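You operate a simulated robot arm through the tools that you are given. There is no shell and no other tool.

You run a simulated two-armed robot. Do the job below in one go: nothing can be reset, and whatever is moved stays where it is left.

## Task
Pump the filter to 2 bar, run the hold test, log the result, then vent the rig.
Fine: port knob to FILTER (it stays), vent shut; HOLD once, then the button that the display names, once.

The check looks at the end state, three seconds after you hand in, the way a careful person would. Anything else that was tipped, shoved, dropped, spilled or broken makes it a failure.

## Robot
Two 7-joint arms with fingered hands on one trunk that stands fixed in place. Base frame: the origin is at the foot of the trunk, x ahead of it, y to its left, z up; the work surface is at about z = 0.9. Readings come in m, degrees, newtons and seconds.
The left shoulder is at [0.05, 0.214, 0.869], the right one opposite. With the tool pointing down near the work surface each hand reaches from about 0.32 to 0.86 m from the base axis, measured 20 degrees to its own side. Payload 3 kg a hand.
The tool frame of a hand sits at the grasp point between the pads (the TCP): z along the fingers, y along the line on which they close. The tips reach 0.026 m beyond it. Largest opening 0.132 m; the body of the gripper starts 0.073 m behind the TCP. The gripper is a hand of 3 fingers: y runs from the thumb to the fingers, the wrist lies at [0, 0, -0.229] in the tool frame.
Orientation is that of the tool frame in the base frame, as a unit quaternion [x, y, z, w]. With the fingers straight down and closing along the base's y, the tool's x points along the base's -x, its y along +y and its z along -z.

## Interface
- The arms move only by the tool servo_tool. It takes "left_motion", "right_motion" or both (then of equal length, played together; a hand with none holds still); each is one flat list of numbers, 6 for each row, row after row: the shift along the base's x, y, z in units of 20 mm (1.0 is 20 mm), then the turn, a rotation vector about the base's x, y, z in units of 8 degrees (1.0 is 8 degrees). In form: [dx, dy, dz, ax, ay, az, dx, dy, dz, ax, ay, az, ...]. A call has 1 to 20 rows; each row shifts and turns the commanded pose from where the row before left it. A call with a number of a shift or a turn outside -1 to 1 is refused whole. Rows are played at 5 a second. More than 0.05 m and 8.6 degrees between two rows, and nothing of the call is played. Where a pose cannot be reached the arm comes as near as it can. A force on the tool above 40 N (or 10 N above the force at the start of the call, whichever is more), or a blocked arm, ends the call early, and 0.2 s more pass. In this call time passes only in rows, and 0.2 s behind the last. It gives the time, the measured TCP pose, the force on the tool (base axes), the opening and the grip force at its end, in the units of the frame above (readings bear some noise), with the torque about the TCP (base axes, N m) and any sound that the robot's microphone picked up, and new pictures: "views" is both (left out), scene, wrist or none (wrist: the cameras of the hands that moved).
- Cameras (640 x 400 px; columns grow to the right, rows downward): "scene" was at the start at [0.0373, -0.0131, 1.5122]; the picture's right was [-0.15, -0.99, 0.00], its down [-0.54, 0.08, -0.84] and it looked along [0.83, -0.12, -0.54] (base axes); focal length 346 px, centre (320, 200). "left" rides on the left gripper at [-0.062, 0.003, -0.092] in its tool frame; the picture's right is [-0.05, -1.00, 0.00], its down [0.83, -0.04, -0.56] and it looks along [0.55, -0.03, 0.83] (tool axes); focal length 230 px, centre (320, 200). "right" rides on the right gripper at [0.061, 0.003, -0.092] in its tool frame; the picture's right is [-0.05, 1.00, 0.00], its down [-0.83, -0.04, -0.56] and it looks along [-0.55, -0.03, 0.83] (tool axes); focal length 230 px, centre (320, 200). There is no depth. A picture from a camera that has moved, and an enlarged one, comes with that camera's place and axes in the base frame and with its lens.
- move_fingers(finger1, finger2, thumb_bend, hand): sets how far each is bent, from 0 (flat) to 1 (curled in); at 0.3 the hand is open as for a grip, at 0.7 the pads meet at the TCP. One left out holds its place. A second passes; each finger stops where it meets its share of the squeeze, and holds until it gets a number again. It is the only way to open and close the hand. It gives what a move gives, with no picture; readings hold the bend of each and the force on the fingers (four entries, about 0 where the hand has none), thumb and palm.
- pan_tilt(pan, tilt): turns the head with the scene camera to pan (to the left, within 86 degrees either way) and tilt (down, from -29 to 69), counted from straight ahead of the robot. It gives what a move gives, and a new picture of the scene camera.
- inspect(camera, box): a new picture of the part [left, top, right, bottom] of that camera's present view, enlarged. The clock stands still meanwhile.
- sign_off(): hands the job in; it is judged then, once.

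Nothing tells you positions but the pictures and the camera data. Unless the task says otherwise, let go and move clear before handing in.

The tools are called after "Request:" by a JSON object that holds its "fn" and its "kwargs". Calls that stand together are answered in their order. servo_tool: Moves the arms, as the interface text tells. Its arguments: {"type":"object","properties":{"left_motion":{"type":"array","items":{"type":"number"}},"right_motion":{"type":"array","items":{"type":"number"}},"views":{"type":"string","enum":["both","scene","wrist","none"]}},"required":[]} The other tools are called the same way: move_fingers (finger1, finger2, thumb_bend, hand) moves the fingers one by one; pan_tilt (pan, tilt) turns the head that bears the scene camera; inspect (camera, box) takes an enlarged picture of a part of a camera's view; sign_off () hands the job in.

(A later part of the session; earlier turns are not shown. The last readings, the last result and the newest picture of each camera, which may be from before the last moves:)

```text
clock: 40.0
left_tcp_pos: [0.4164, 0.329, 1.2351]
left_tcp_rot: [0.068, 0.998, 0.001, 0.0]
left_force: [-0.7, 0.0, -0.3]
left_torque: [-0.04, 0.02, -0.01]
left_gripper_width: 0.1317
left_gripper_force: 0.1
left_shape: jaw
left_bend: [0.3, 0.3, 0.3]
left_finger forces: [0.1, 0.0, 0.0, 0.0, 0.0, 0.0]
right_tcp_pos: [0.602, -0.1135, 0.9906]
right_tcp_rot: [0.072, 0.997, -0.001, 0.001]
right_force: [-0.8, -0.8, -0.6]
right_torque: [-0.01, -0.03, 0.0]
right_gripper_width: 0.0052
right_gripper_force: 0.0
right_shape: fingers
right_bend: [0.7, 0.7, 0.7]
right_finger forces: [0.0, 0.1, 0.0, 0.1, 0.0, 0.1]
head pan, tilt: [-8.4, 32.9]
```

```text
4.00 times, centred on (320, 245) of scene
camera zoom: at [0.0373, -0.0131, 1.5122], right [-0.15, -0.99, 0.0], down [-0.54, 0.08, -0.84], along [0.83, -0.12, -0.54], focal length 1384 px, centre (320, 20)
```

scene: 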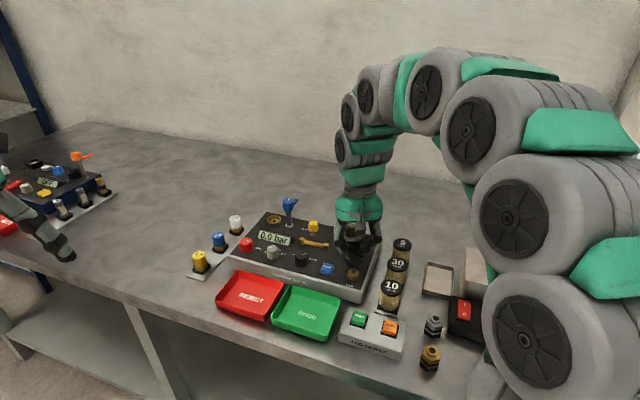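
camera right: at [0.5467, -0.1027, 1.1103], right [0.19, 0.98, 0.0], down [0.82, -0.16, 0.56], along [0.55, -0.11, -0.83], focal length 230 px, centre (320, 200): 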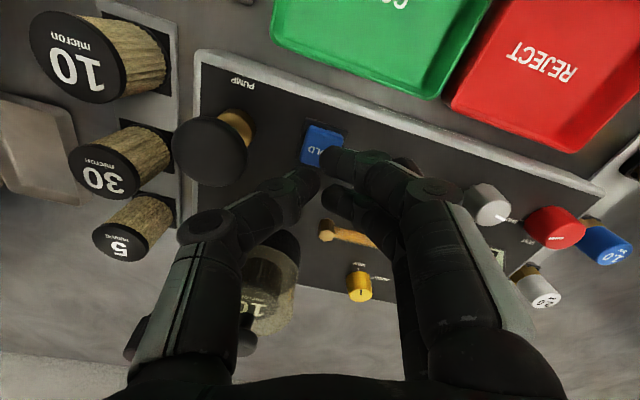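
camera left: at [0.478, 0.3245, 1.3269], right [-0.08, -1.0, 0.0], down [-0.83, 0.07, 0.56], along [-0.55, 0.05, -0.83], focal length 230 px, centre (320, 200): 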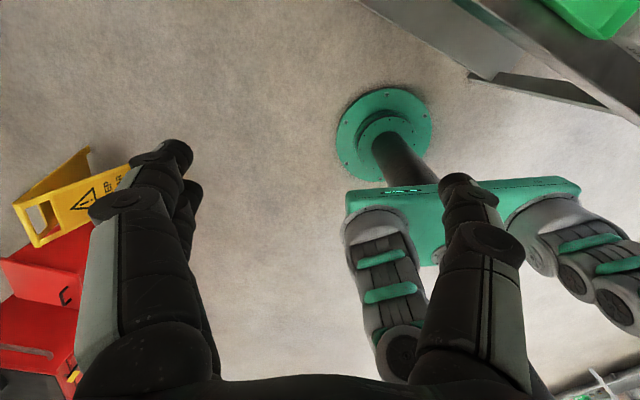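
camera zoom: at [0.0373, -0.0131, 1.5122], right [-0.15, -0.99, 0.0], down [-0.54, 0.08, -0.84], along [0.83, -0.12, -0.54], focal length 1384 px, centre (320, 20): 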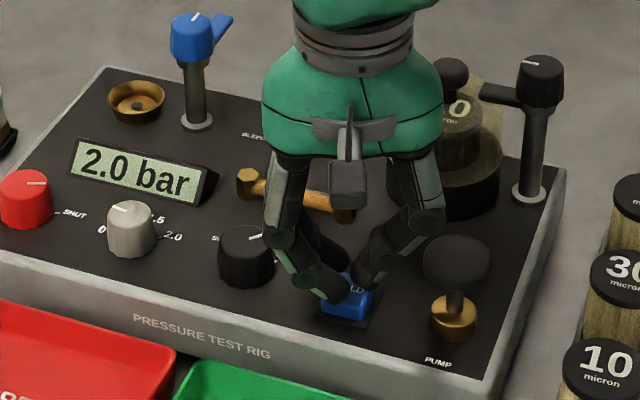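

Nothing touched yet. I'll press in 3 mm steps.

Request:
{"fn": "servo_tool", "kwargs": {"right_motion": [0, 0, -0.15, 0, 0, 0, 0, 0, -0.15, 0, 0, 0], "views": "none"}}

Request:
{"fn": "inspect", "kwargs": {"camera": "scene", "box": [240, 200, 400, 290]}}

```text
clock: 40.6
left_tcp_pos: [0.4167, 0.3284, 1.2355]
left_tcp_rot: [0.068, 0.998, 0.0, -0.001]
left_force: [-0.4, 0.3, 0.3]
left_torque: [0.01, -0.01, 0.01]
left_gripper_width: 0.1319
left_gripper_force: 0.0
left_shape: jaw
left_bend: [0.3, 0.3, 0.3]
left_finger forces: [0.0, 0.0, 0.0, 0.0, 0.1, 0.0]
right_tcp_pos: [0.6021, -0.1128, 0.9854]
right_tcp_rot: [0.072, 0.997, -0.001, 0.002]
right_force: [-0.7, 0.2, 0.9]
right_torque: [0.0, 0.0, -0.02]
right_gripper_width: 0.0058
right_gripper_force: 0.4
right_shape: fingers
right_bend: [0.7, 0.7, 0.7]
right_finger forces: [0.0, 0.1, 0.1, 0.0, 0.9, 0.0]
head pan, tilt: [-8.4, 32.9]
```

```text
4.00 times, centred on (320, 245) of scene
camera zoom: at [0.0373, -0.0131, 1.5122], right [-0.15, -0.99, 0.0], down [-0.54, 0.08, -0.84], along [0.83, -0.12, -0.54], focal length 1384 px, centre (320, 20)
```

zoom: 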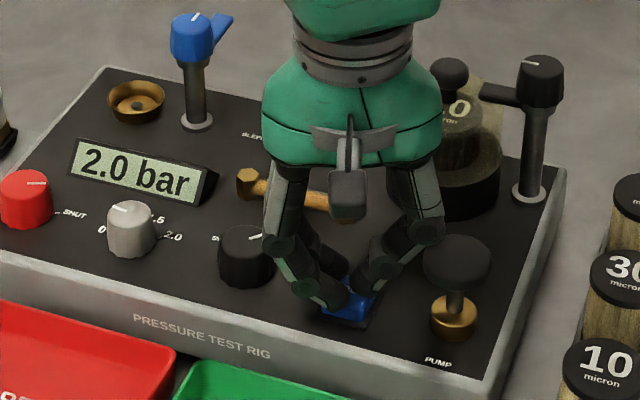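

Light contact. I'll continue downward without lifting, watching force, sound and display.

Request:
{"fn": "servo_tool", "kwargs": {"right_motion": [0, 0, -0.12, 0, 0, 0, 0, 0, -0.1, 0, 0, 0], "views": "none"}}

Request:
{"fn": "inspect", "kwargs": {"camera": "scene", "box": [240, 200, 400, 290]}}

```text
clock: 41.2
left_tcp_pos: [0.4141, 0.3289, 1.2357]
left_tcp_rot: [0.069, 0.998, 0.0, 0.001]
left_force: [-0.5, -0.2, -0.1]
left_torque: [0.01, -0.03, 0.04]
left_gripper_width: 0.1319
left_gripper_force: 0.1
left_shape: jaw
left_bend: [0.3, 0.3, 0.3]
left_finger forces: [0.0, 0.0, 0.0, 0.0, 0.1, 0.0]
right_tcp_pos: [0.5994, -0.1126, 0.9816]
right_tcp_rot: [0.071, 0.997, -0.001, 0.002]
right_force: [1.3, 1.2, 4.7]
right_torque: [-0.12, 0.04, 0.01]
right_gripper_width: 0.0053
right_gripper_force: 2.6
right_shape: fingers
right_bend: [0.7, 0.7, 0.7]
right_finger forces: [0.6, 0.0, 0.0, 0.0, 4.2, 0.1]
head pan, tilt: [-8.4, 32.9]
heard: click
```

```text
4.00 times, centred on (320, 245) of scene
camera zoom: at [0.0373, -0.0131, 1.5122], right [-0.15, -0.99, 0.0], down [-0.54, 0.08, -0.84], along [0.83, -0.12, -0.54], focal length 1384 px, centre (320, 20)
```

zoom: 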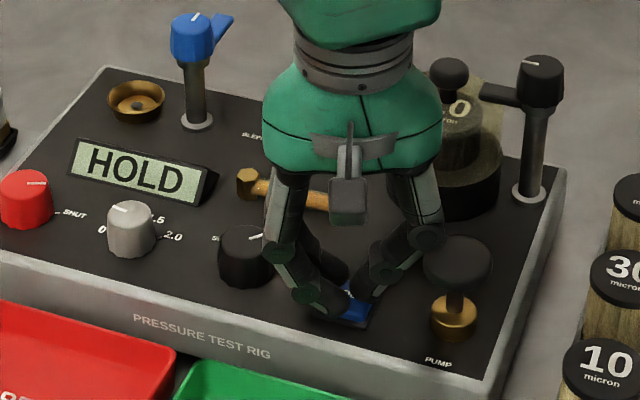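

I heard the click and the display shows HOLD. I'll lift straight off and wait for the verdict.

Request:
{"fn": "servo_tool", "kwargs": {"right_motion": [0, 0, 1, 0, 0, 0, 0, 0, 1, 0, 0, 0, 0, 0, 1, 0, 0, 0, 0, 0, 1, 0, 0, 0, 0, 0, 0.5, 0, 0, 0, 0, 0, 0, 0, 0, 0, 0, 0, 0, 0, 0, 0, 0, 0, 0, 0, 0, 0, 0, 0, 0, 0, 0, 0, 0, 0, 0, 0, 0, 0], "views": "scene"}}

Request:
{"fn": "inspect", "kwargs": {"camera": "scene", "box": [240, 200, 400, 290]}}

```text
clock: 43.4
left_tcp_pos: [0.4168, 0.3289, 1.2369]
left_tcp_rot: [0.068, 0.998, 0.0, 0.0]
left_force: [-0.3, 0.3, 0.1]
left_torque: [0.01, 0.02, 0.01]
left_gripper_width: 0.1319
left_gripper_force: 0.0
left_shape: jaw
left_bend: [0.3, 0.3, 0.3]
left_finger forces: [0.1, 0.0, 0.1, 0.0, 0.0, 0.0]
right_tcp_pos: [0.5999, -0.1123, 1.0711]
right_tcp_rot: [0.071, 0.997, -0.001, 0.002]
right_force: [0.5, 0.2, 0.5]
right_torque: [0.0, -0.04, 0.01]
right_gripper_width: 0.0054
right_gripper_force: 0.0
right_shape: fingers
right_bend: [0.7, 0.7, 0.7]
right_finger forces: [0.1, 0.0, 0.0, 0.0, 0.0, 0.1]
head pan, tilt: [-8.4, 32.9]
```

scene: 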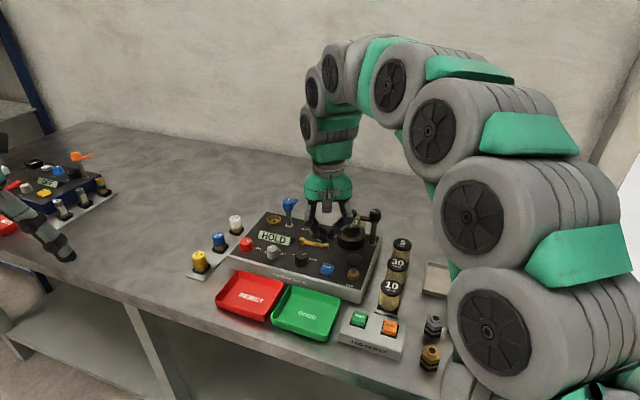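

```text
4.00 times, centred on (320, 245) of scene
camera zoom: at [0.0373, -0.0131, 1.5122], right [-0.15, -0.99, 0.0], down [-0.54, 0.08, -0.84], along [0.83, -0.12, -0.54], focal length 1384 px, centre (320, 20)
```

zoom: 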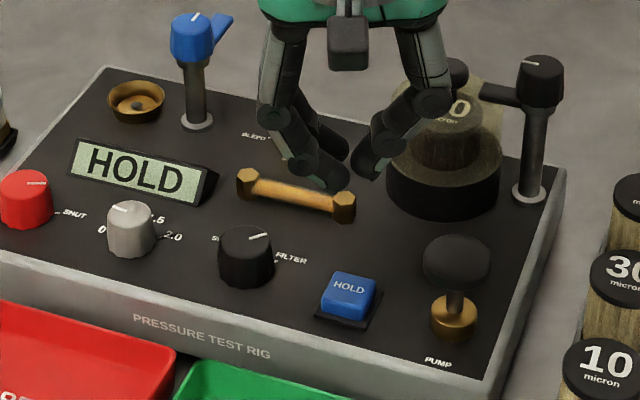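

Still holding. Meanwhile I'll move over the LOG RESULT box and hover midway between TIGHT (0.475, -0.157) and LEAK (0.445, -0.212).

Request:
{"fn": "servo_tool", "kwargs": {"right_motion": [-0.9, -0.46, 0, 0, 0, 0, -0.9, -0.46, 0, 0, 0, 0, -0.9, -0.46, 0, 0, 0, 0, -0.9, -0.46, 0, 0, 0, 0, -0.9, -0.46, 0, 0, 0, 0, -0.9, -0.46, 0, 0, 0, 0, -0.9, -0.46, 0, 0, 0, 0, -0.9, -0.46, 0, 0, 0, 0, 0, 0, 0, 0, 0, 0, 0, 0, 0, 0, 0, 0, 0, 0, 0, 0, 0, 0, 0, 0, 0, 0, 0, 0, 0, 0, 0, 0, 0, 0], "views": "both"}}

Request:
{"fn": "inspect", "kwargs": {"camera": "scene", "box": [240, 200, 400, 290]}}

```text
clock: 46.2
left_tcp_pos: [0.4164, 0.3277, 1.2352]
left_tcp_rot: [0.068, 0.998, -0.001, 0.0]
left_force: [-0.7, -0.2, 0.3]
left_torque: [0.02, -0.02, -0.02]
left_gripper_width: 0.1319
left_gripper_force: 0.1
left_shape: jaw
left_bend: [0.3, 0.3, 0.3]
left_finger forces: [0.0, 0.0, 0.0, 0.1, 0.1, 0.1]
right_tcp_pos: [0.4576, -0.1873, 1.0717]
right_tcp_rot: [0.073, 0.997, 0.0, 0.002]
right_force: [0.0, 0.8, 0.1]
right_torque: [-0.01, 0.0, -0.01]
right_gripper_width: 0.0054
right_gripper_force: 0.1
right_shape: fingers
right_bend: [0.7, 0.7, 0.7]
right_finger forces: [0.0, 0.0, 0.0, 0.0, 0.0, 0.1]
head pan, tilt: [-8.4, 32.9]
camera right: at [0.3989, -0.1757, 1.1642], right [0.19, 0.98, 0.0], down [0.81, -0.16, 0.56], along [0.55, -0.11, -0.83], focal length 230 px, centre (320, 200)
```

scene: 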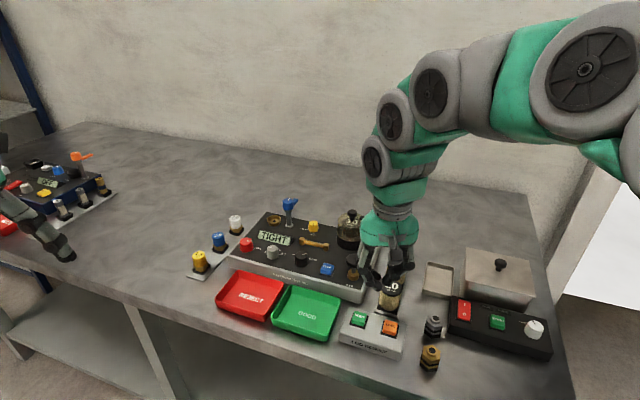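
right: 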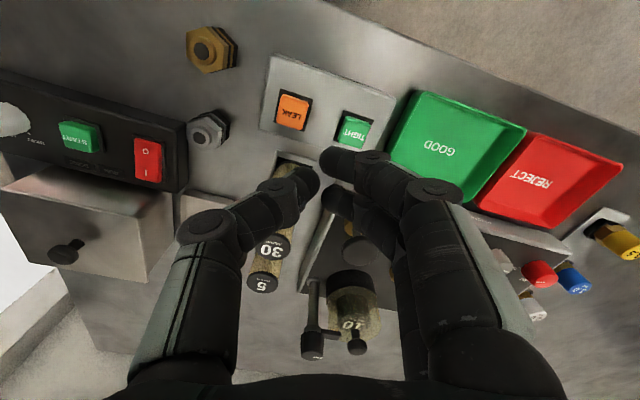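

```text
4.00 times, centred on (320, 245) of scene
camera zoom: at [0.0373, -0.0131, 1.5122], right [-0.15, -0.99, 0.0], down [-0.54, 0.08, -0.84], along [0.83, -0.12, -0.54], focal length 1384 px, centre (320, 20)
```

zoom: 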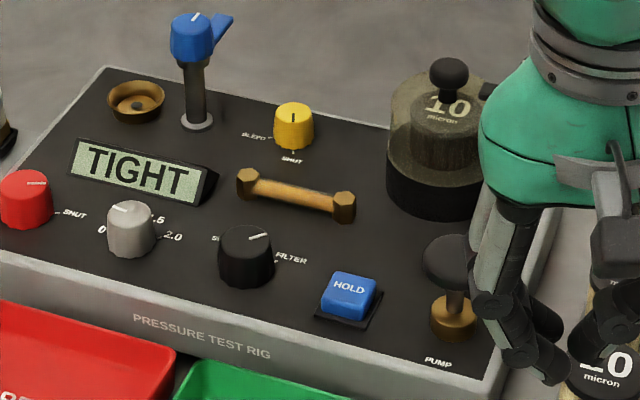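

The display names TIGHT. I'll centre over the green TIGHT button at about (0.472, -0.157, top 0.941) and descend to ~30 mm above it.

Request:
{"fn": "servo_tool", "kwargs": {"right_motion": [0.36, 0.75, 0, 0, 0, 0, 0.36, 0.75, 0, 0, 0, 0, 0, 0, -0.9, 0, 0, 0, 0, 0, -0.9, 0, 0, 0, 0, 0, -0.9, 0, 0, 0, 0, 0, -0.9, 0, 0, 0], "views": "both"}}

Request:
{"fn": "inspect", "kwargs": {"camera": "right", "box": [240, 100, 400, 220]}}

Request:
{"fn": "inspect", "kwargs": {"camera": "scene", "box": [320, 250, 440, 350]}}

```text
clock: 47.6
left_tcp_pos: [0.4161, 0.3277, 1.2362]
left_tcp_rot: [0.068, 0.998, 0.0, 0.0]
left_force: [-0.8, 0.2, 1.1]
left_torque: [-0.03, 0.0, 0.0]
left_gripper_width: 0.1317
left_gripper_force: 0.1
left_shape: jaw
left_bend: [0.3, 0.3, 0.3]
left_finger forces: [0.0, 0.0, 0.0, 0.0, 0.0, 0.0]
right_tcp_pos: [0.4729, -0.1578, 0.9981]
right_tcp_rot: [0.071, 0.997, -0.001, 0.002]
right_force: [-0.7, -0.1, -0.1]
right_torque: [-0.05, -0.01, 0.04]
right_gripper_width: 0.0055
right_gripper_force: 0.0
right_shape: fingers
right_bend: [0.7, 0.7, 0.7]
right_finger forces: [0.0, 0.1, 0.1, 0.0, 0.1, 0.0]
head pan, tilt: [-8.4, 32.9]
camera right: at [0.4136, -0.1465, 1.0914], right [0.19, 0.98, 0.0], down [0.81, -0.16, 0.56], along [0.55, -0.11, -0.83], focal length 230 px, centre (320, 200)
```

scene: 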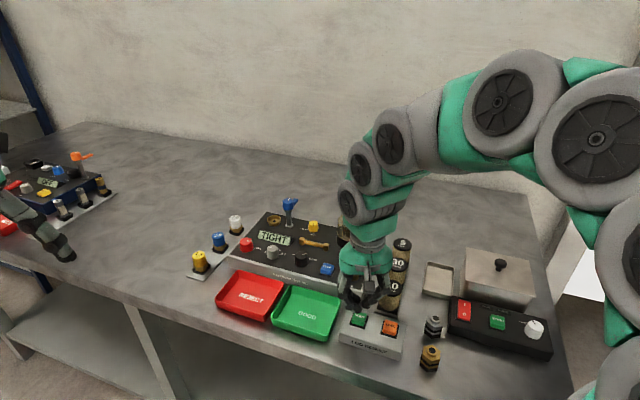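
right: 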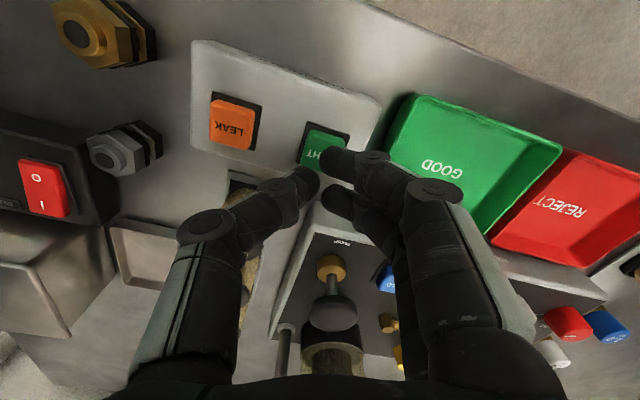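

```text
3.33 times, centred on (320, 160) of right
camera zoom: at [0.4136, -0.1465, 1.0914], right [0.19, 0.98, 0.0], down [0.81, -0.16, 0.56], along [0.55, -0.11, -0.83], focal length 767 px, centre (320, 333)
```

zoom: 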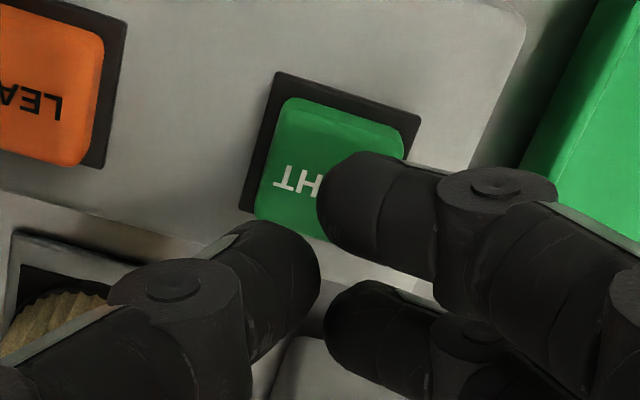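

```text
4.00 times, centred on (380, 300) of scene
camera zoom: at [0.0373, -0.0131, 1.5122], right [-0.15, -0.99, 0.0], down [-0.54, 0.08, -0.84], along [0.83, -0.12, -0.54], focal length 1384 px, centre (80, -200)
```

zoom: 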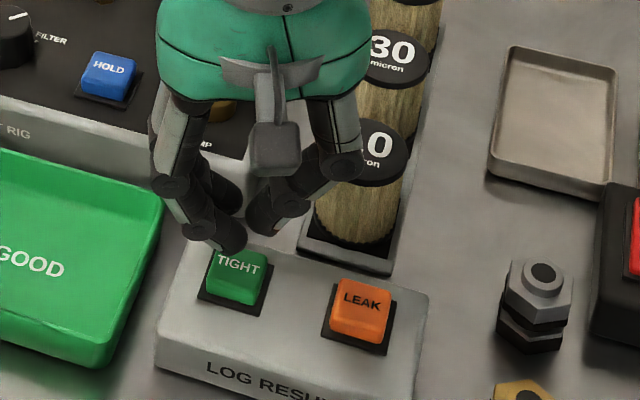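

TIGHT is centred under the tips. Lowering to near contact.

Request:
{"fn": "servo_tool", "kwargs": {"right_motion": [0, 0, -0.5, 0, 0, 0, 0, 0, -0.5, 0, 0, 0, 0, 0, -0.35, 0, 0, 0], "views": "none"}}

Request:
{"fn": "inspect", "kwargs": {"camera": "scene", "box": [320, 250, 440, 350]}}

```text
clock: 48.4
left_tcp_pos: [0.4155, 0.3285, 1.2353]
left_tcp_rot: [0.068, 0.998, 0.0, 0.0]
left_force: [1.2, 0.9, 0.9]
left_torque: [0.02, 0.01, -0.04]
left_gripper_width: 0.1319
left_gripper_force: 0.1
left_shape: jaw
left_bend: [0.3, 0.3, 0.3]
left_finger forces: [0.1, 0.0, 0.0, 0.0, 0.1, 0.0]
right_tcp_pos: [0.4735, -0.1572, 0.9727]
right_tcp_rot: [0.072, 0.997, 0.0, 0.002]
right_force: [-0.2, 0.2, 0.1]
right_torque: [0.01, -0.03, -0.02]
right_gripper_width: 0.0053
right_gripper_force: 0.0
right_shape: fingers
right_bend: [0.7, 0.7, 0.7]
right_finger forces: [0.1, 0.1, 0.0, 0.0, 0.0, 0.0]
head pan, tilt: [-8.4, 32.9]
```

```text
4.00 times, centred on (380, 300) of scene
camera zoom: at [0.0373, -0.0131, 1.5122], right [-0.15, -0.99, 0.0], down [-0.54, 0.08, -0.84], along [0.83, -0.12, -0.54], focal length 1384 px, centre (80, -200)
```

zoom: 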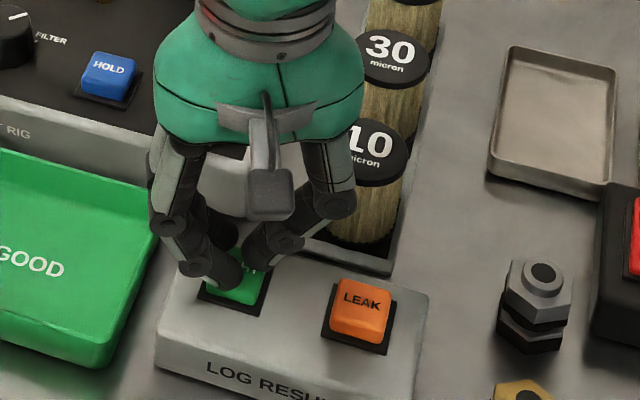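

Fingertips are just above TIGHT. Pressing further in small steps.

Request:
{"fn": "servo_tool", "kwargs": {"right_motion": [0, 0, -0.15, 0, 0, 0, 0, 0, -0.12, 0, 0, 0], "views": "none"}}

```text
clock: 49.0
left_tcp_pos: [0.4177, 0.3293, 1.2346]
left_tcp_rot: [0.068, 0.998, 0.0, 0.0]
left_force: [0.5, -0.2, 0.0]
left_torque: [0.01, 0.03, 0.01]
left_gripper_width: 0.132
left_gripper_force: 0.0
left_shape: jaw
left_bend: [0.3, 0.3, 0.3]
left_finger forces: [0.1, 0.0, 0.0, 0.0, 0.0, 0.1]
right_tcp_pos: [0.4716, -0.1573, 0.9652]
right_tcp_rot: [0.072, 0.997, -0.001, 0.002]
right_force: [0.4, 0.1, 3.9]
right_torque: [-0.06, -0.01, -0.03]
right_gripper_width: 0.0055
right_gripper_force: 1.8
right_shape: fingers
right_bend: [0.7, 0.7, 0.7]
right_finger forces: [0.6, 0.0, 0.0, 0.0, 1.9, 0.0]
head pan, tilt: [-8.4, 32.9]
heard: click
```

Clicked once. I'll lift straight up and check the display.

Request:
{"fn": "servo_tool", "kwargs": {"right_motion": [0, 0, 1, 0, 0, 0, 0, 0, 1, 0, 0, 0, 0, 0, 1, 0, 0, 0, 0, 0, 1, 0, 0, 0, 0, 0, 1, 0, 0, 0, 0, 0, 0.8, 0, 0, 0], "views": "scene"}}

Request:
{"fn": "inspect", "kwargs": {"camera": "scene", "box": [240, 200, 400, 290]}}

Request:
{"fn": "inspect", "kwargs": {"camera": "scene", "box": [320, 290, 440, 370]}}

```text
clock: 50.4
left_tcp_pos: [0.4171, 0.3283, 1.2353]
left_tcp_rot: [0.069, 0.998, 0.0, 0.001]
left_force: [0.5, -1.2, 0.0]
left_torque: [0.01, 0.05, 0.0]
left_gripper_width: 0.1317
left_gripper_force: 0.0
left_shape: jaw
left_bend: [0.3, 0.3, 0.3]
left_finger forces: [0.1, 0.0, 0.0, 0.1, 0.0, 0.1]
right_tcp_pos: [0.4719, -0.1564, 1.0818]
right_tcp_rot: [0.071, 0.997, 0.0, 0.002]
right_force: [-0.2, 0.6, -0.6]
right_torque: [0.0, -0.02, -0.01]
right_gripper_width: 0.0054
right_gripper_force: 0.1
right_shape: fingers
right_bend: [0.7, 0.7, 0.7]
right_finger forces: [0.1, 0.1, 0.0, 0.1, 0.2, 0.0]
head pan, tilt: [-8.4, 32.9]
```

scene: 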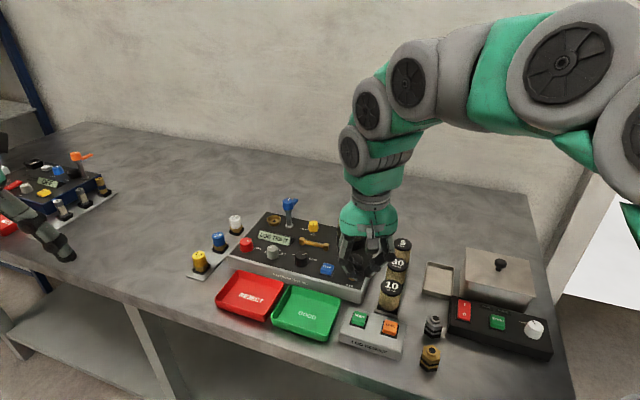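

```text
4.00 times, centred on (320, 245) of scene
camera zoom: at [0.0373, -0.0131, 1.5122], right [-0.15, -0.99, 0.0], down [-0.54, 0.08, -0.84], along [0.83, -0.12, -0.54], focal length 1384 px, centre (320, 20)
```

zoom: 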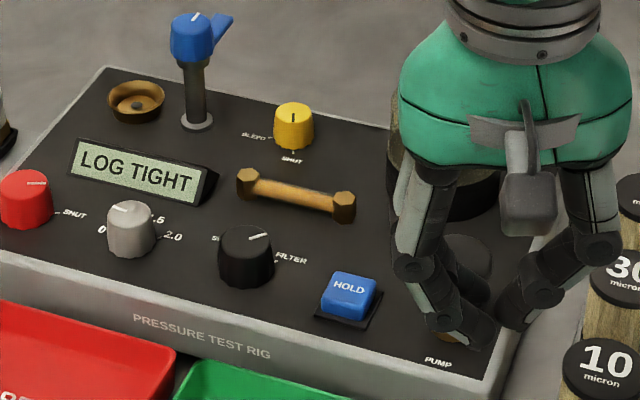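

```text
5.00 times, centred on (380, 330) of scene
camera zoom: at [0.0373, -0.0131, 1.5122], right [-0.15, -0.99, 0.0], down [-0.54, 0.08, -0.84], along [0.83, -0.12, -0.54], focal length 1730 px, centre (20, -450)
```

zoom: 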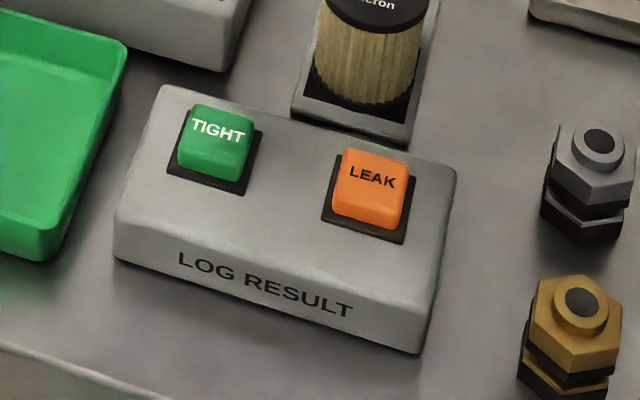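

The display now confirms "LOG TIGHT" after my single press. Next is venting: I'll open the fingers slightly, return over the red knob with yaw about -55°, ready for a counter-clockwise turn.

Request:
{"fn": "move_fingers", "kwargs": {"hand": "right", "finger1": 0.54, "finger2": 0.54, "thumb_bend": 0.54}}

Request:
{"fn": "servo_tool", "kwargs": {"right_motion": [0.913, 0.868, -0.085, 0, 0, -0.45, 0.913, 0.868, -0.085, 0, 0, -0.45, 0.913, 0.868, -0.085, 0, 0, -0.45, 0.913, 0.868, -0.085, 0, 0, -0.45, 0.913, 0.868, -0.085, 0, 0, -0.45, 0.913, 0.868, -0.085, 0, 0, -0.45, 0.913, 0.868, -0.085, 0, 0, -0.45, 0.913, 0.868, -0.085, 0, 0, -0.45, 0.913, 0.868, -0.085, 0, 0, -0.45, 0.913, 0.868, -0.085, 0, 0, -0.45, 0.913, 0.868, -0.085, 0, 0, -0.45, 0.913, 0.868, -0.085, 0, 0, -0.45, 0.913, 0.868, -0.085, 0, 0, -0.45], "views": "both"}}

Request:
{"fn": "inspect", "kwargs": {"camera": "right", "box": [250, 80, 390, 180]}}

```text
clock: 51.4
left_tcp_pos: [0.4158, 0.3279, 1.2362]
left_tcp_rot: [0.068, 0.998, 0.0, 0.0]
left_force: [-0.4, 0.4, 0.0]
left_torque: [-0.03, 0.02, 0.0]
left_gripper_width: 0.1319
left_gripper_force: 0.0
left_shape: jaw
left_bend: [0.3, 0.3, 0.3]
left_finger forces: [0.1, 0.0, 0.0, 0.0, 0.0, 0.0]
right_tcp_pos: [0.4723, -0.1559, 1.083]
right_tcp_rot: [0.072, 0.997, 0.0, 0.002]
right_force: [0.7, 0.0, 0.4]
right_torque: [-0.01, -0.01, 0.01]
right_gripper_width: 0.054
right_gripper_force: 0.1
right_shape: fingers
right_bend: [0.54, 0.54, 0.54]
right_finger forces: [0.0, 0.0, 0.0, 0.1, 0.1, 0.1]
head pan, tilt: [-8.4, 32.9]
```

```text
clock: 54.2
left_tcp_pos: [0.417, 0.3286, 1.2365]
left_tcp_rot: [0.067, 0.998, 0.0, 0.0]
left_force: [0.4, 0.3, 0.8]
left_torque: [0.03, 0.02, 0.03]
left_gripper_width: 0.1317
left_gripper_force: 0.0
left_shape: jaw
left_bend: [0.3, 0.3, 0.3]
left_finger forces: [0.0, 0.0, 0.0, 0.0, 0.0, 0.0]
right_tcp_pos: [0.7097, 0.0699, 1.06]
right_tcp_rot: [0.463, 0.886, -0.002, 0.0]
right_force: [-0.9, 0.0, -0.1]
right_torque: [0.02, -0.03, 0.0]
right_gripper_width: 0.054
right_gripper_force: 0.0
right_shape: fingers
right_bend: [0.54, 0.54, 0.54]
right_finger forces: [0.1, 0.0, 0.0, 0.0, 0.0, 0.1]
head pan, tilt: [-8.4, 32.9]
camera right: at [0.6799, 0.1209, 1.154], right [0.85, 0.53, 0.0], down [0.44, -0.7, 0.56], along [0.29, -0.47, -0.83], focal length 230 px, centre (320, 200)
```

scene: 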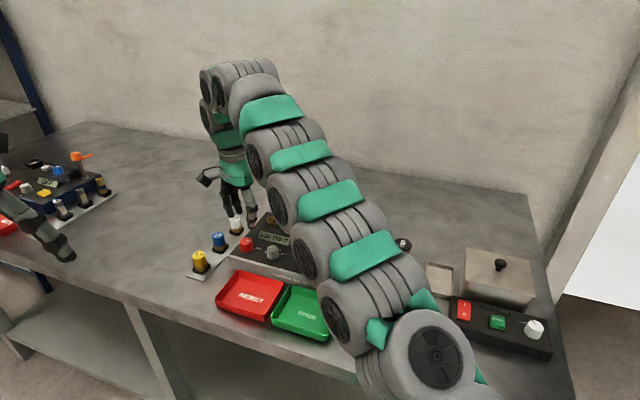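
right: 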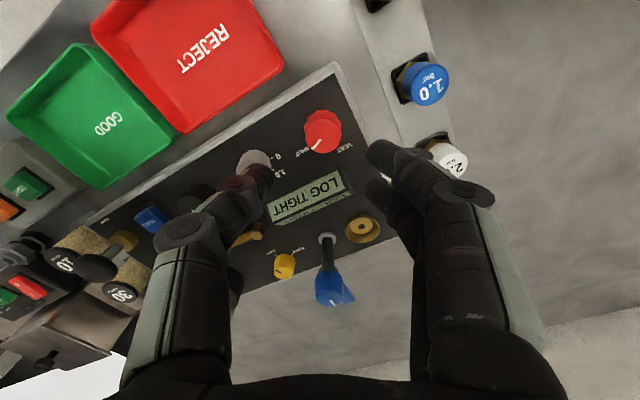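

```text
4.00 times, centred on (320, 130) of right
camera zoom: at [0.6799, 0.1209, 1.154], right [0.85, 0.53, 0.0], down [0.44, -0.7, 0.56], along [0.29, -0.47, -0.83], focal length 920 px, centre (320, 480)
```

zoom: 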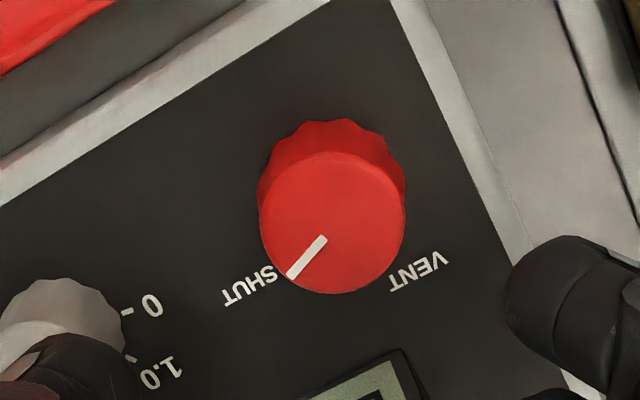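

The red knob is nearly centred; I'll descend to z ≈ 0.985 with a 1 mm correction.

Request:
{"fn": "servo_tool", "kwargs": {"right_motion": [0.04, 0.06, -0.75, 0, 0, 0, 0, 0, -0.75, 0, 0, 0, 0, 0, -0.75, 0, 0, 0, 0, 0, -0.75, 0, 0, 0, 0, 0, -0.73, 0, 0, 0], "views": "wrist"}}

Request:
{"fn": "inspect", "kwargs": {"camera": "right", "box": [230, 120, 430, 260]}}

```text
clock: 55.4
left_tcp_pos: [0.4168, 0.3279, 1.2361]
left_tcp_rot: [0.068, 0.998, 0.0, 0.001]
left_force: [0.1, 0.0, -0.2]
left_torque: [-0.01, -0.01, 0.01]
left_gripper_width: 0.1319
left_gripper_force: 0.1
left_shape: jaw
left_bend: [0.3, 0.3, 0.3]
left_finger forces: [0.0, 0.0, 0.0, 0.0, 0.1, 0.1]
right_tcp_pos: [0.7109, 0.0707, 0.9845]
right_tcp_rot: [0.462, 0.887, -0.002, 0.001]
right_force: [0.8, 0.5, -0.4]
right_torque: [-0.01, 0.03, 0.02]
right_gripper_width: 0.0539
right_gripper_force: 0.0
right_shape: fingers
right_bend: [0.54, 0.54, 0.54]
right_finger forces: [0.1, 0.0, 0.0, 0.0, 0.0, 0.1]
head pan, tilt: [-8.4, 32.9]
camera right: at [0.6796, 0.1217, 1.0783], right [0.85, 0.53, 0.0], down [0.44, -0.7, 0.56], along [0.29, -0.47, -0.83], focal length 230 px, centre (320, 200)
```

right: 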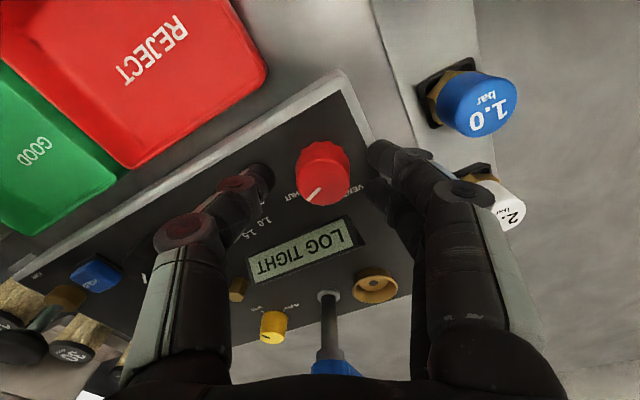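

```text
2.86 times, centred on (330, 190) of right
camera zoom: at [0.6796, 0.1217, 1.0783], right [0.85, 0.53, 0.0], down [0.44, -0.7, 0.56], along [0.29, -0.47, -0.83], focal length 657 px, centre (291, 229)
```

zoom: 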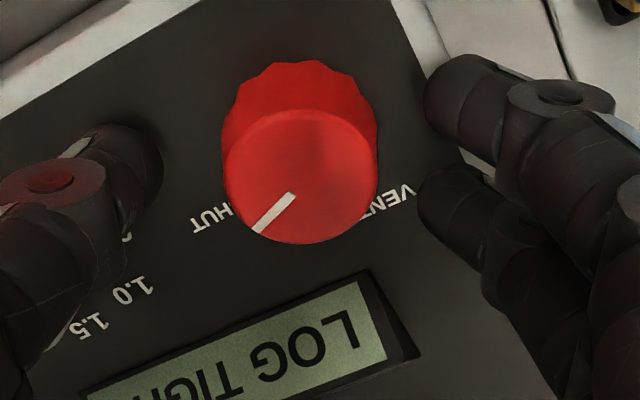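

The knob is ~3 mm to +y of centre; I'll nudge and close.

Request:
{"fn": "servo_tool", "kwargs": {"right_motion": [0.01, 0.13, 0, 0, 0, 0], "views": "none"}}

Request:
{"fn": "move_fingers", "kwargs": {"hand": "right", "finger1": 0.66, "finger2": 0.66, "thumb_bend": 0.63}}

Request:
{"fn": "move_fingers", "kwargs": {"hand": "right", "finger1": 0.72, "finger2": 0.72, "thumb_bend": 0.68}}

Request:
{"fn": "inspect", "kwargs": {"camera": "right", "box": [230, 120, 430, 260]}}

```text
clock: 55.8
left_tcp_pos: [0.4154, 0.3268, 1.2368]
left_tcp_rot: [0.069, 0.998, -0.001, 0.0]
left_force: [-0.3, 0.2, -0.4]
left_torque: [0.02, 0.02, -0.04]
left_gripper_width: 0.1317
left_gripper_force: 0.0
left_shape: jaw
left_bend: [0.3, 0.3, 0.3]
left_finger forces: [0.0, 0.0, 0.0, 0.0, 0.1, 0.2]
right_tcp_pos: [0.7109, 0.0728, 0.9851]
right_tcp_rot: [0.462, 0.887, -0.001, 0.001]
right_force: [0.1, 0.6, 0.0]
right_torque: [0.0, 0.01, -0.01]
right_gripper_width: 0.054
right_gripper_force: 0.1
right_shape: fingers
right_bend: [0.54, 0.54, 0.54]
right_finger forces: [0.1, 0.1, 0.0, 0.0, 0.0, 0.1]
head pan, tilt: [-8.4, 32.9]
```

```text
clock: 56.8
left_tcp_pos: [0.4172, 0.329, 1.2354]
left_tcp_rot: [0.068, 0.998, 0.0, 0.0]
left_force: [0.4, 0.4, 0.8]
left_torque: [0.0, 0.03, 0.01]
left_gripper_width: 0.1317
left_gripper_force: 0.1
left_shape: jaw
left_bend: [0.3, 0.3, 0.3]
left_finger forces: [0.0, 0.0, 0.1, 0.1, 0.0, 0.1]
right_tcp_pos: [0.7097, 0.0741, 0.9863]
right_tcp_rot: [0.462, 0.887, -0.001, 0.002]
right_force: [1.2, 1.7, -0.9]
right_torque: [0.03, -0.03, 0.02]
right_gripper_width: 0.0249
right_gripper_force: 2.3
right_shape: fingers
right_bend: [0.65, 0.63, 0.62]
right_finger forces: [0.8, 2.4, 0.0, 0.0, 1.4, 0.0]
head pan, tilt: [-8.4, 32.9]
```

```text
clock: 57.8
left_tcp_pos: [0.4163, 0.3294, 1.2354]
left_tcp_rot: [0.067, 0.998, 0.0, 0.001]
left_force: [-0.1, -0.2, -0.1]
left_torque: [-0.04, 0.0, 0.01]
left_gripper_width: 0.1321
left_gripper_force: 0.0
left_shape: jaw
left_bend: [0.3, 0.3, 0.3]
left_finger forces: [0.0, 0.2, 0.0, 0.0, 0.0, 0.0]
right_tcp_pos: [0.7095, 0.0731, 0.9852]
right_tcp_rot: [0.462, 0.887, -0.001, 0.001]
right_force: [3.8, 3.9, -6.2]
right_torque: [0.07, -0.07, 0.01]
right_gripper_width: 0.0221
right_gripper_force: 9.9
right_shape: fingers
right_bend: [0.68, 0.65, 0.65]
right_finger forces: [4.9, 7.1, 0.0, 0.0, 6.8, 0.0]
head pan, tilt: [-8.4, 32.9]
```

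```text
2.86 times, centred on (330, 190) of right
camera zoom: at [0.6795, 0.1247, 1.0788], right [0.85, 0.53, 0.0], down [0.44, -0.7, 0.56], along [0.29, -0.47, -0.83], focal length 657 px, centre (291, 229)
```

zoom: 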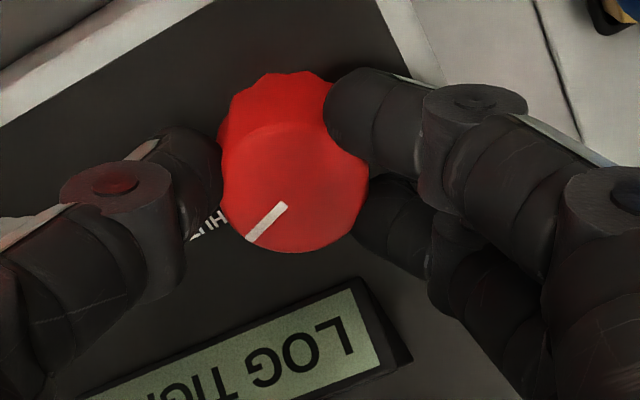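

Firm grip. Turning counter-clockwise ~68° first, then checking.

Request:
{"fn": "servo_tool", "kwargs": {"right_motion": [0, 0, 0, 0, 0, 0.95, 0, 0, 0, 0, 0, 0.95, 0, 0, 0, 0, 0, 0.95, 0, 0, 0, 0, 0, 0.95, 0, 0, 0, 0, 0, 0.95, 0, 0, 0, 0, 0, 0.95, 0, 0, 0, 0, 0, 0.95, 0, 0, 0, 0, 0, 0.95, 0, 0, 0, 0, 0, 0.95], "views": "both"}}

Request:
{"fn": "inspect", "kwargs": {"camera": "right", "box": [230, 120, 430, 260]}}

Request:
{"fn": "inspect", "kwargs": {"camera": "scene", "box": [220, 200, 320, 280]}}

```text
clock: 59.8
left_tcp_pos: [0.4166, 0.3278, 1.2356]
left_tcp_rot: [0.068, 0.998, -0.001, 0.0]
left_force: [0.5, 0.5, -0.3]
left_torque: [-0.02, -0.02, -0.01]
left_gripper_width: 0.1317
left_gripper_force: 0.0
left_shape: jaw
left_bend: [0.3, 0.3, 0.3]
left_finger forces: [0.0, 0.0, 0.0, 0.1, 0.1, 0.0]
right_tcp_pos: [0.7095, 0.0733, 0.9856]
right_tcp_rot: [-0.117, 0.993, -0.001, 0.001]
right_force: [-10.0, -6.8, -3.1]
right_torque: [-0.15, 0.19, -0.01]
right_gripper_width: 0.0229
right_gripper_force: 10.3
right_shape: fingers
right_bend: [0.7, 0.68, 0.64]
right_finger forces: [5.5, 4.0, 0.0, 0.0, 11.0, 0.0]
head pan, tilt: [-8.4, 32.9]
camera right: at [0.6507, 0.0609, 1.0791], right [-0.18, 0.98, 0.0], down [0.82, 0.15, 0.56], along [0.55, 0.1, -0.83], focal length 230 px, centre (320, 200)
```

scene: 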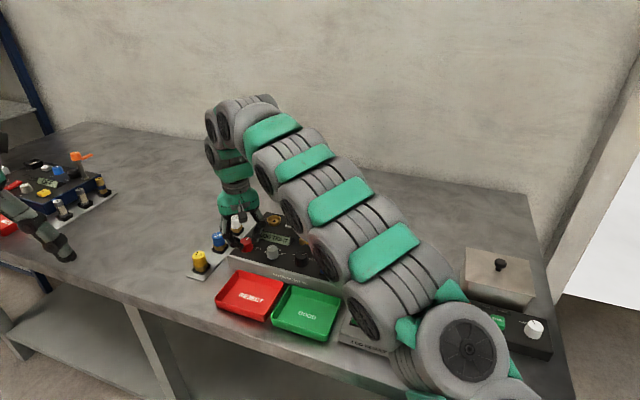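
right: 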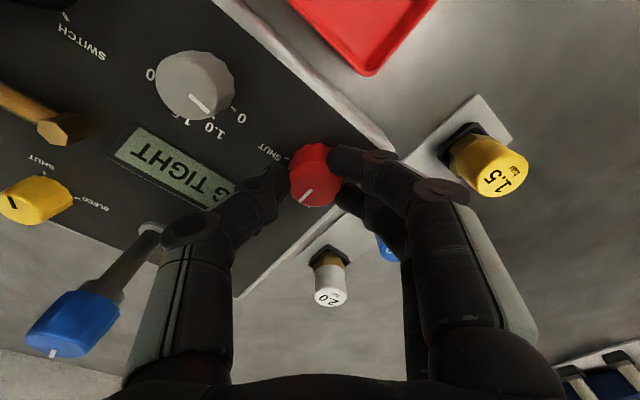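

```text
2.86 times, centred on (330, 190) of right
camera zoom: at [0.6507, 0.0609, 1.0791], right [-0.18, 0.98, 0.0], down [0.82, 0.15, 0.56], along [0.55, 0.1, -0.83], focal length 657 px, centre (291, 229)
```

zoom: 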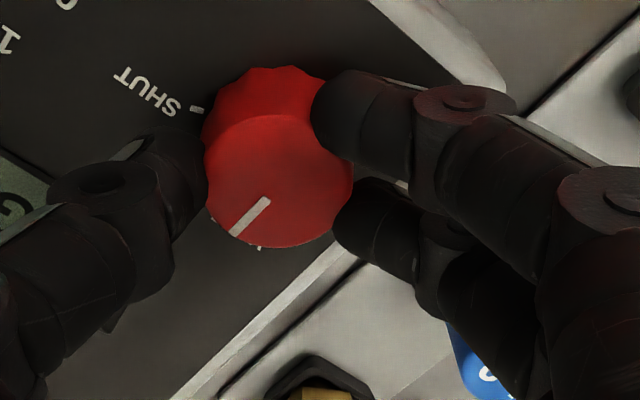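

```text
5.00 times, centred on (270, 240) of scene
camera zoom: at [0.0371, -0.0132, 1.5122], right [-0.15, -0.99, 0.0], down [-0.54, 0.08, -0.84], along [0.83, -0.12, -0.54], focal length 1730 px, centre (570, 0)
```

zoom: 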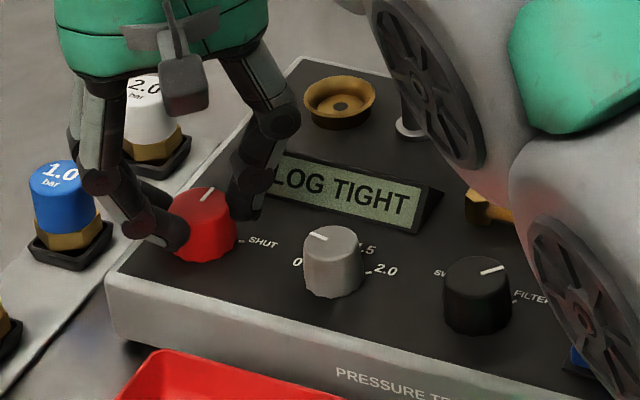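

The pointer is about 20° short of the VENT tick. I'll continue with a small recentring.

Request:
{"fn": "servo_tool", "kwargs": {"right_motion": [-0.07, -0.06, 0, 0, 0, 0.8, 0, 0, 0, 0, 0, 0.9, 0, 0, 0, 0, 0, 0.9], "views": "wrist"}}

Request:
{"fn": "inspect", "kwargs": {"camera": "right", "box": [230, 120, 430, 260]}}

Request:
{"fn": "inspect", "kwargs": {"camera": "scene", "box": [220, 200, 320, 280]}}

```text
clock: 60.6
left_tcp_pos: [0.4179, 0.3278, 1.2347]
left_tcp_rot: [0.068, 0.998, 0.001, 0.0]
left_force: [0.0, -1.2, -0.4]
left_torque: [-0.04, 0.01, 0.02]
left_gripper_width: 0.1319
left_gripper_force: 0.0
left_shape: jaw
left_bend: [0.3, 0.3, 0.3]
left_finger forces: [0.1, 0.0, 0.0, 0.0, 0.1, 0.1]
right_tcp_pos: [0.7082, 0.0717, 0.9847]
right_tcp_rot: [-0.295, 0.955, -0.001, 0.002]
right_force: [-6.7, -6.3, 0.8]
right_torque: [-0.17, 0.06, -0.03]
right_gripper_width: 0.0228
right_gripper_force: 11.7
right_shape: fingers
right_bend: [0.7, 0.68, 0.64]
right_finger forces: [6.8, 5.1, 0.1, 0.1, 10.7, 0.0]
head pan, tilt: [-8.4, 32.9]
camera right: at [0.6578, 0.0389, 1.0787], right [-0.52, 0.85, 0.0], down [0.71, 0.43, 0.56], along [0.48, 0.29, -0.83], focal length 230 px, centre (320, 200)
```

right: 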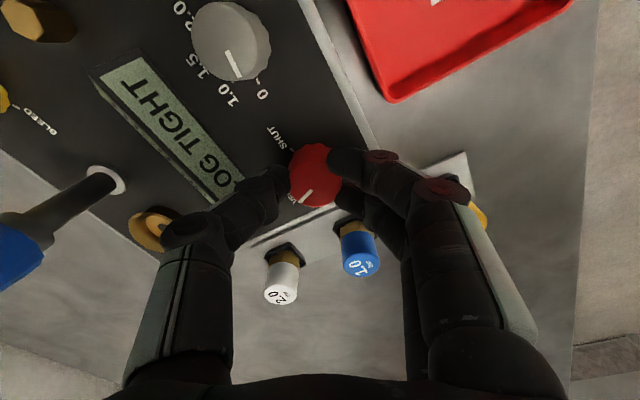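

```text
2.86 times, centred on (330, 190) of right
camera zoom: at [0.6578, 0.0389, 1.0787], right [-0.52, 0.85, 0.0], down [0.71, 0.43, 0.56], along [0.48, 0.29, -0.83], focal length 657 px, centre (291, 229)
```

zoom: 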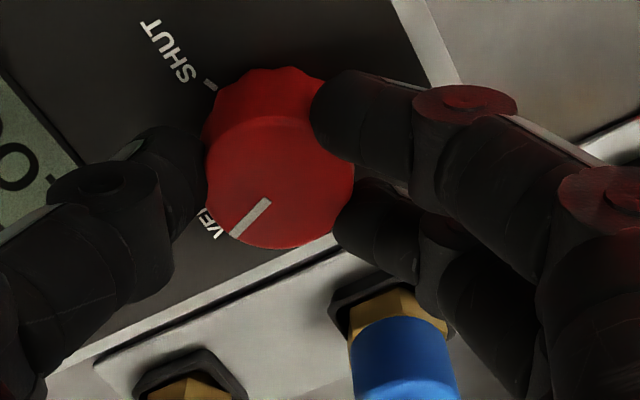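

```text
5.00 times, centred on (270, 240) of scene
camera zoom: at [0.0371, -0.0132, 1.5122], right [-0.15, -0.99, 0.0], down [-0.54, 0.08, -0.84], along [0.83, -0.12, -0.54], focal length 1730 px, centre (570, 0)
```

zoom: 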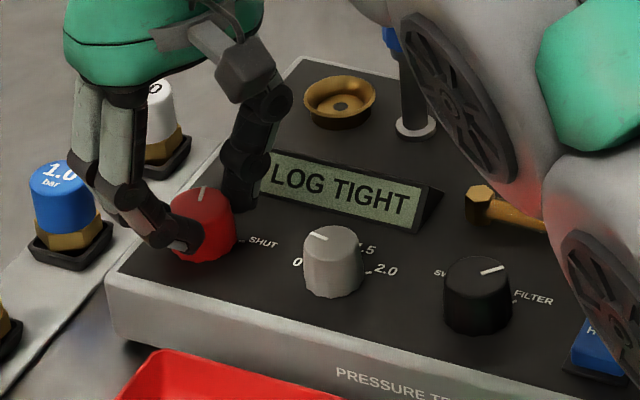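

The pointer is just short of VENT (about -17° vs -25°). One more small turn, then a narrow release.

Request:
{"fn": "servo_tool", "kwargs": {"right_motion": [-0.04, -0.04, 0, 0, 0, 0.95, 0, 0, 0, 0, 0, 0.3], "views": "none"}}

Request:
{"fn": "inspect", "kwargs": {"camera": "scene", "box": [220, 200, 320, 280]}}

```text
clock: 61.2
left_tcp_pos: [0.4172, 0.3283, 1.2344]
left_tcp_rot: [0.068, 0.998, -0.001, 0.0]
left_force: [-0.2, 0.5, 0.1]
left_torque: [0.01, 0.0, 0.0]
left_gripper_width: 0.132
left_gripper_force: 0.1
left_shape: jaw
left_bend: [0.3, 0.3, 0.3]
left_finger forces: [0.1, 0.0, 0.0, 0.0, 0.1, 0.1]
right_tcp_pos: [0.7075, 0.0709, 0.9852]
right_tcp_rot: [-0.377, 0.926, 0.0, 0.002]
right_force: [-0.7, -2.5, -2.1]
right_torque: [-0.15, -0.03, -0.21]
right_gripper_width: 0.0235
right_gripper_force: 11.3
right_shape: fingers
right_bend: [0.7, 0.68, 0.64]
right_finger forces: [3.6, 6.7, 0.1, 0.0, 11.3, 0.0]
head pan, tilt: [-8.4, 32.9]
```

```text
5.00 times, centred on (270, 240) of scene
camera zoom: at [0.0373, -0.0132, 1.5122], right [-0.15, -0.99, 0.0], down [-0.54, 0.08, -0.84], along [0.83, -0.12, -0.54], focal length 1730 px, centre (570, 0)
```

zoom: 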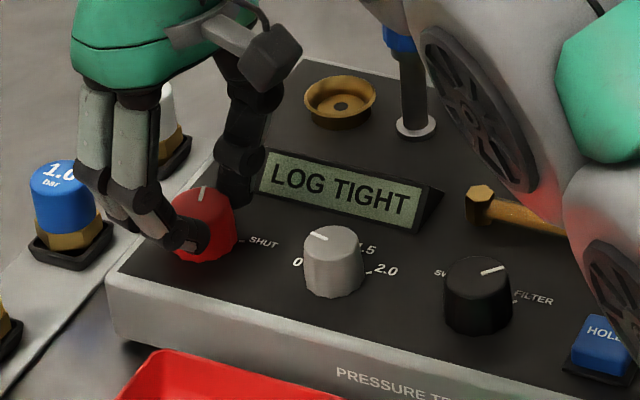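

A torque reaction (-0.21 N·m) shows the knob is at its VENT stop. I'll release and lift.

Request:
{"fn": "move_fingers", "kwargs": {"hand": "right", "finger1": 0.57, "finger2": 0.57, "thumb_bend": 0.57}}

Request:
{"fn": "servo_tool", "kwargs": {"right_motion": [0, 0, 1, 0, 0, 0, 0, 0, 1, 0, 0, 0, 0, 0, 1, 0, 0, 0, 0, 0, 1, 0, 0, 0], "views": "wrist"}}

Request:
{"fn": "inspect", "kwargs": {"camera": "scene", "box": [220, 200, 320, 280]}}

Request:
{"fn": "inspect", "kwargs": {"camera": "right", "box": [250, 90, 390, 190]}}

```text
clock: 62.2
left_tcp_pos: [0.4163, 0.3286, 1.2365]
left_tcp_rot: [0.068, 0.998, 0.0, -0.001]
left_force: [0.1, 0.9, -0.8]
left_torque: [0.01, 0.01, -0.01]
left_gripper_width: 0.1319
left_gripper_force: 0.0
left_shape: jaw
left_bend: [0.3, 0.3, 0.3]
left_finger forces: [0.0, 0.0, 0.0, 0.2, 0.1, 0.0]
right_tcp_pos: [0.7075, 0.071, 0.9857]
right_tcp_rot: [-0.376, 0.927, 0.0, 0.002]
right_force: [0.1, -0.3, 0.2]
right_torque: [0.02, 0.02, 0.0]
right_gripper_width: 0.0472
right_gripper_force: 0.0
right_shape: fingers
right_bend: [0.56, 0.56, 0.56]
right_finger forces: [0.1, 0.0, 0.0, 0.0, 0.0, 0.0]
head pan, tilt: [-8.4, 32.9]
```

```text
clock: 63.2
left_tcp_pos: [0.4169, 0.3283, 1.2349]
left_tcp_rot: [0.068, 0.998, 0.001, 0.0]
left_force: [-0.4, -0.2, 0.1]
left_torque: [0.02, -0.03, -0.01]
left_gripper_width: 0.1319
left_gripper_force: 0.1
left_shape: jaw
left_bend: [0.3, 0.3, 0.3]
left_finger forces: [0.0, 0.0, 0.0, 0.0, 0.0, 0.0]
right_tcp_pos: [0.7084, 0.0685, 1.0654]
right_tcp_rot: [-0.375, 0.927, 0.0, 0.002]
right_force: [0.4, 0.5, 0.7]
right_torque: [0.0, 0.01, 0.0]
right_gripper_width: 0.0474
right_gripper_force: 0.1
right_shape: fingers
right_bend: [0.56, 0.56, 0.56]
right_finger forces: [0.0, 0.0, 0.0, 0.0, 0.0, 0.1]
head pan, tilt: [-8.4, 32.9]
camera right: at [0.6633, 0.0286, 1.1588], right [-0.66, 0.75, 0.0], down [0.62, 0.55, 0.56], along [0.42, 0.37, -0.83], focal length 230 px, centre (320, 200)
```

right: 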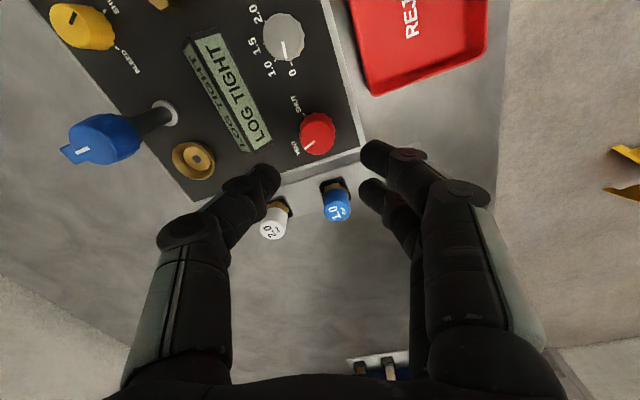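

```text
5.00 times, centred on (270, 240) of scene
camera zoom: at [0.0373, -0.0133, 1.5122], right [-0.15, -0.99, 0.0], down [-0.54, 0.08, -0.84], along [0.83, -0.12, -0.54], focal length 1730 px, centre (570, 0)
```

zoom: 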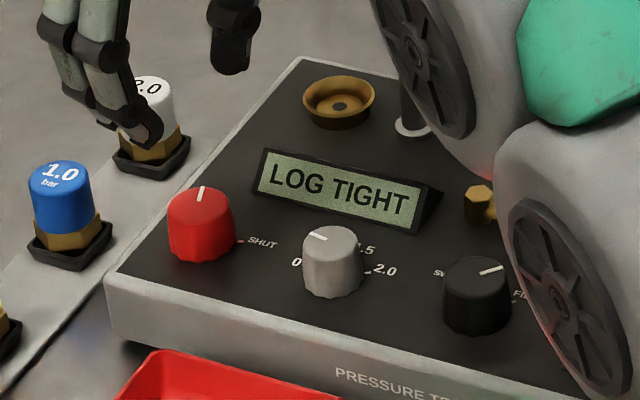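

```text
4.00 times, centred on (320, 140) of right
camera zoom: at [0.6633, 0.0286, 1.1588], right [-0.66, 0.75, 0.0], down [0.62, 0.55, 0.56], along [0.42, 0.37, -0.83], focal length 920 px, centre (320, 440)
```

zoom: 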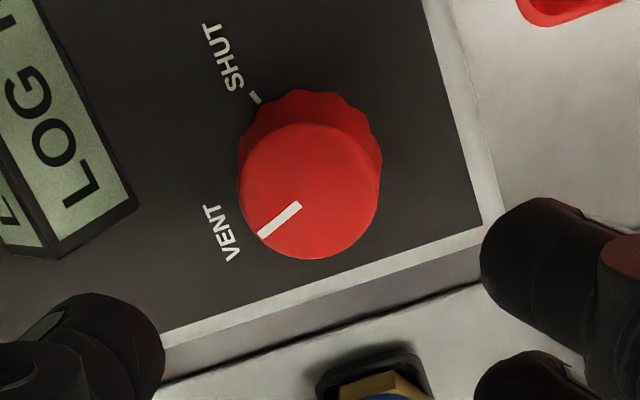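

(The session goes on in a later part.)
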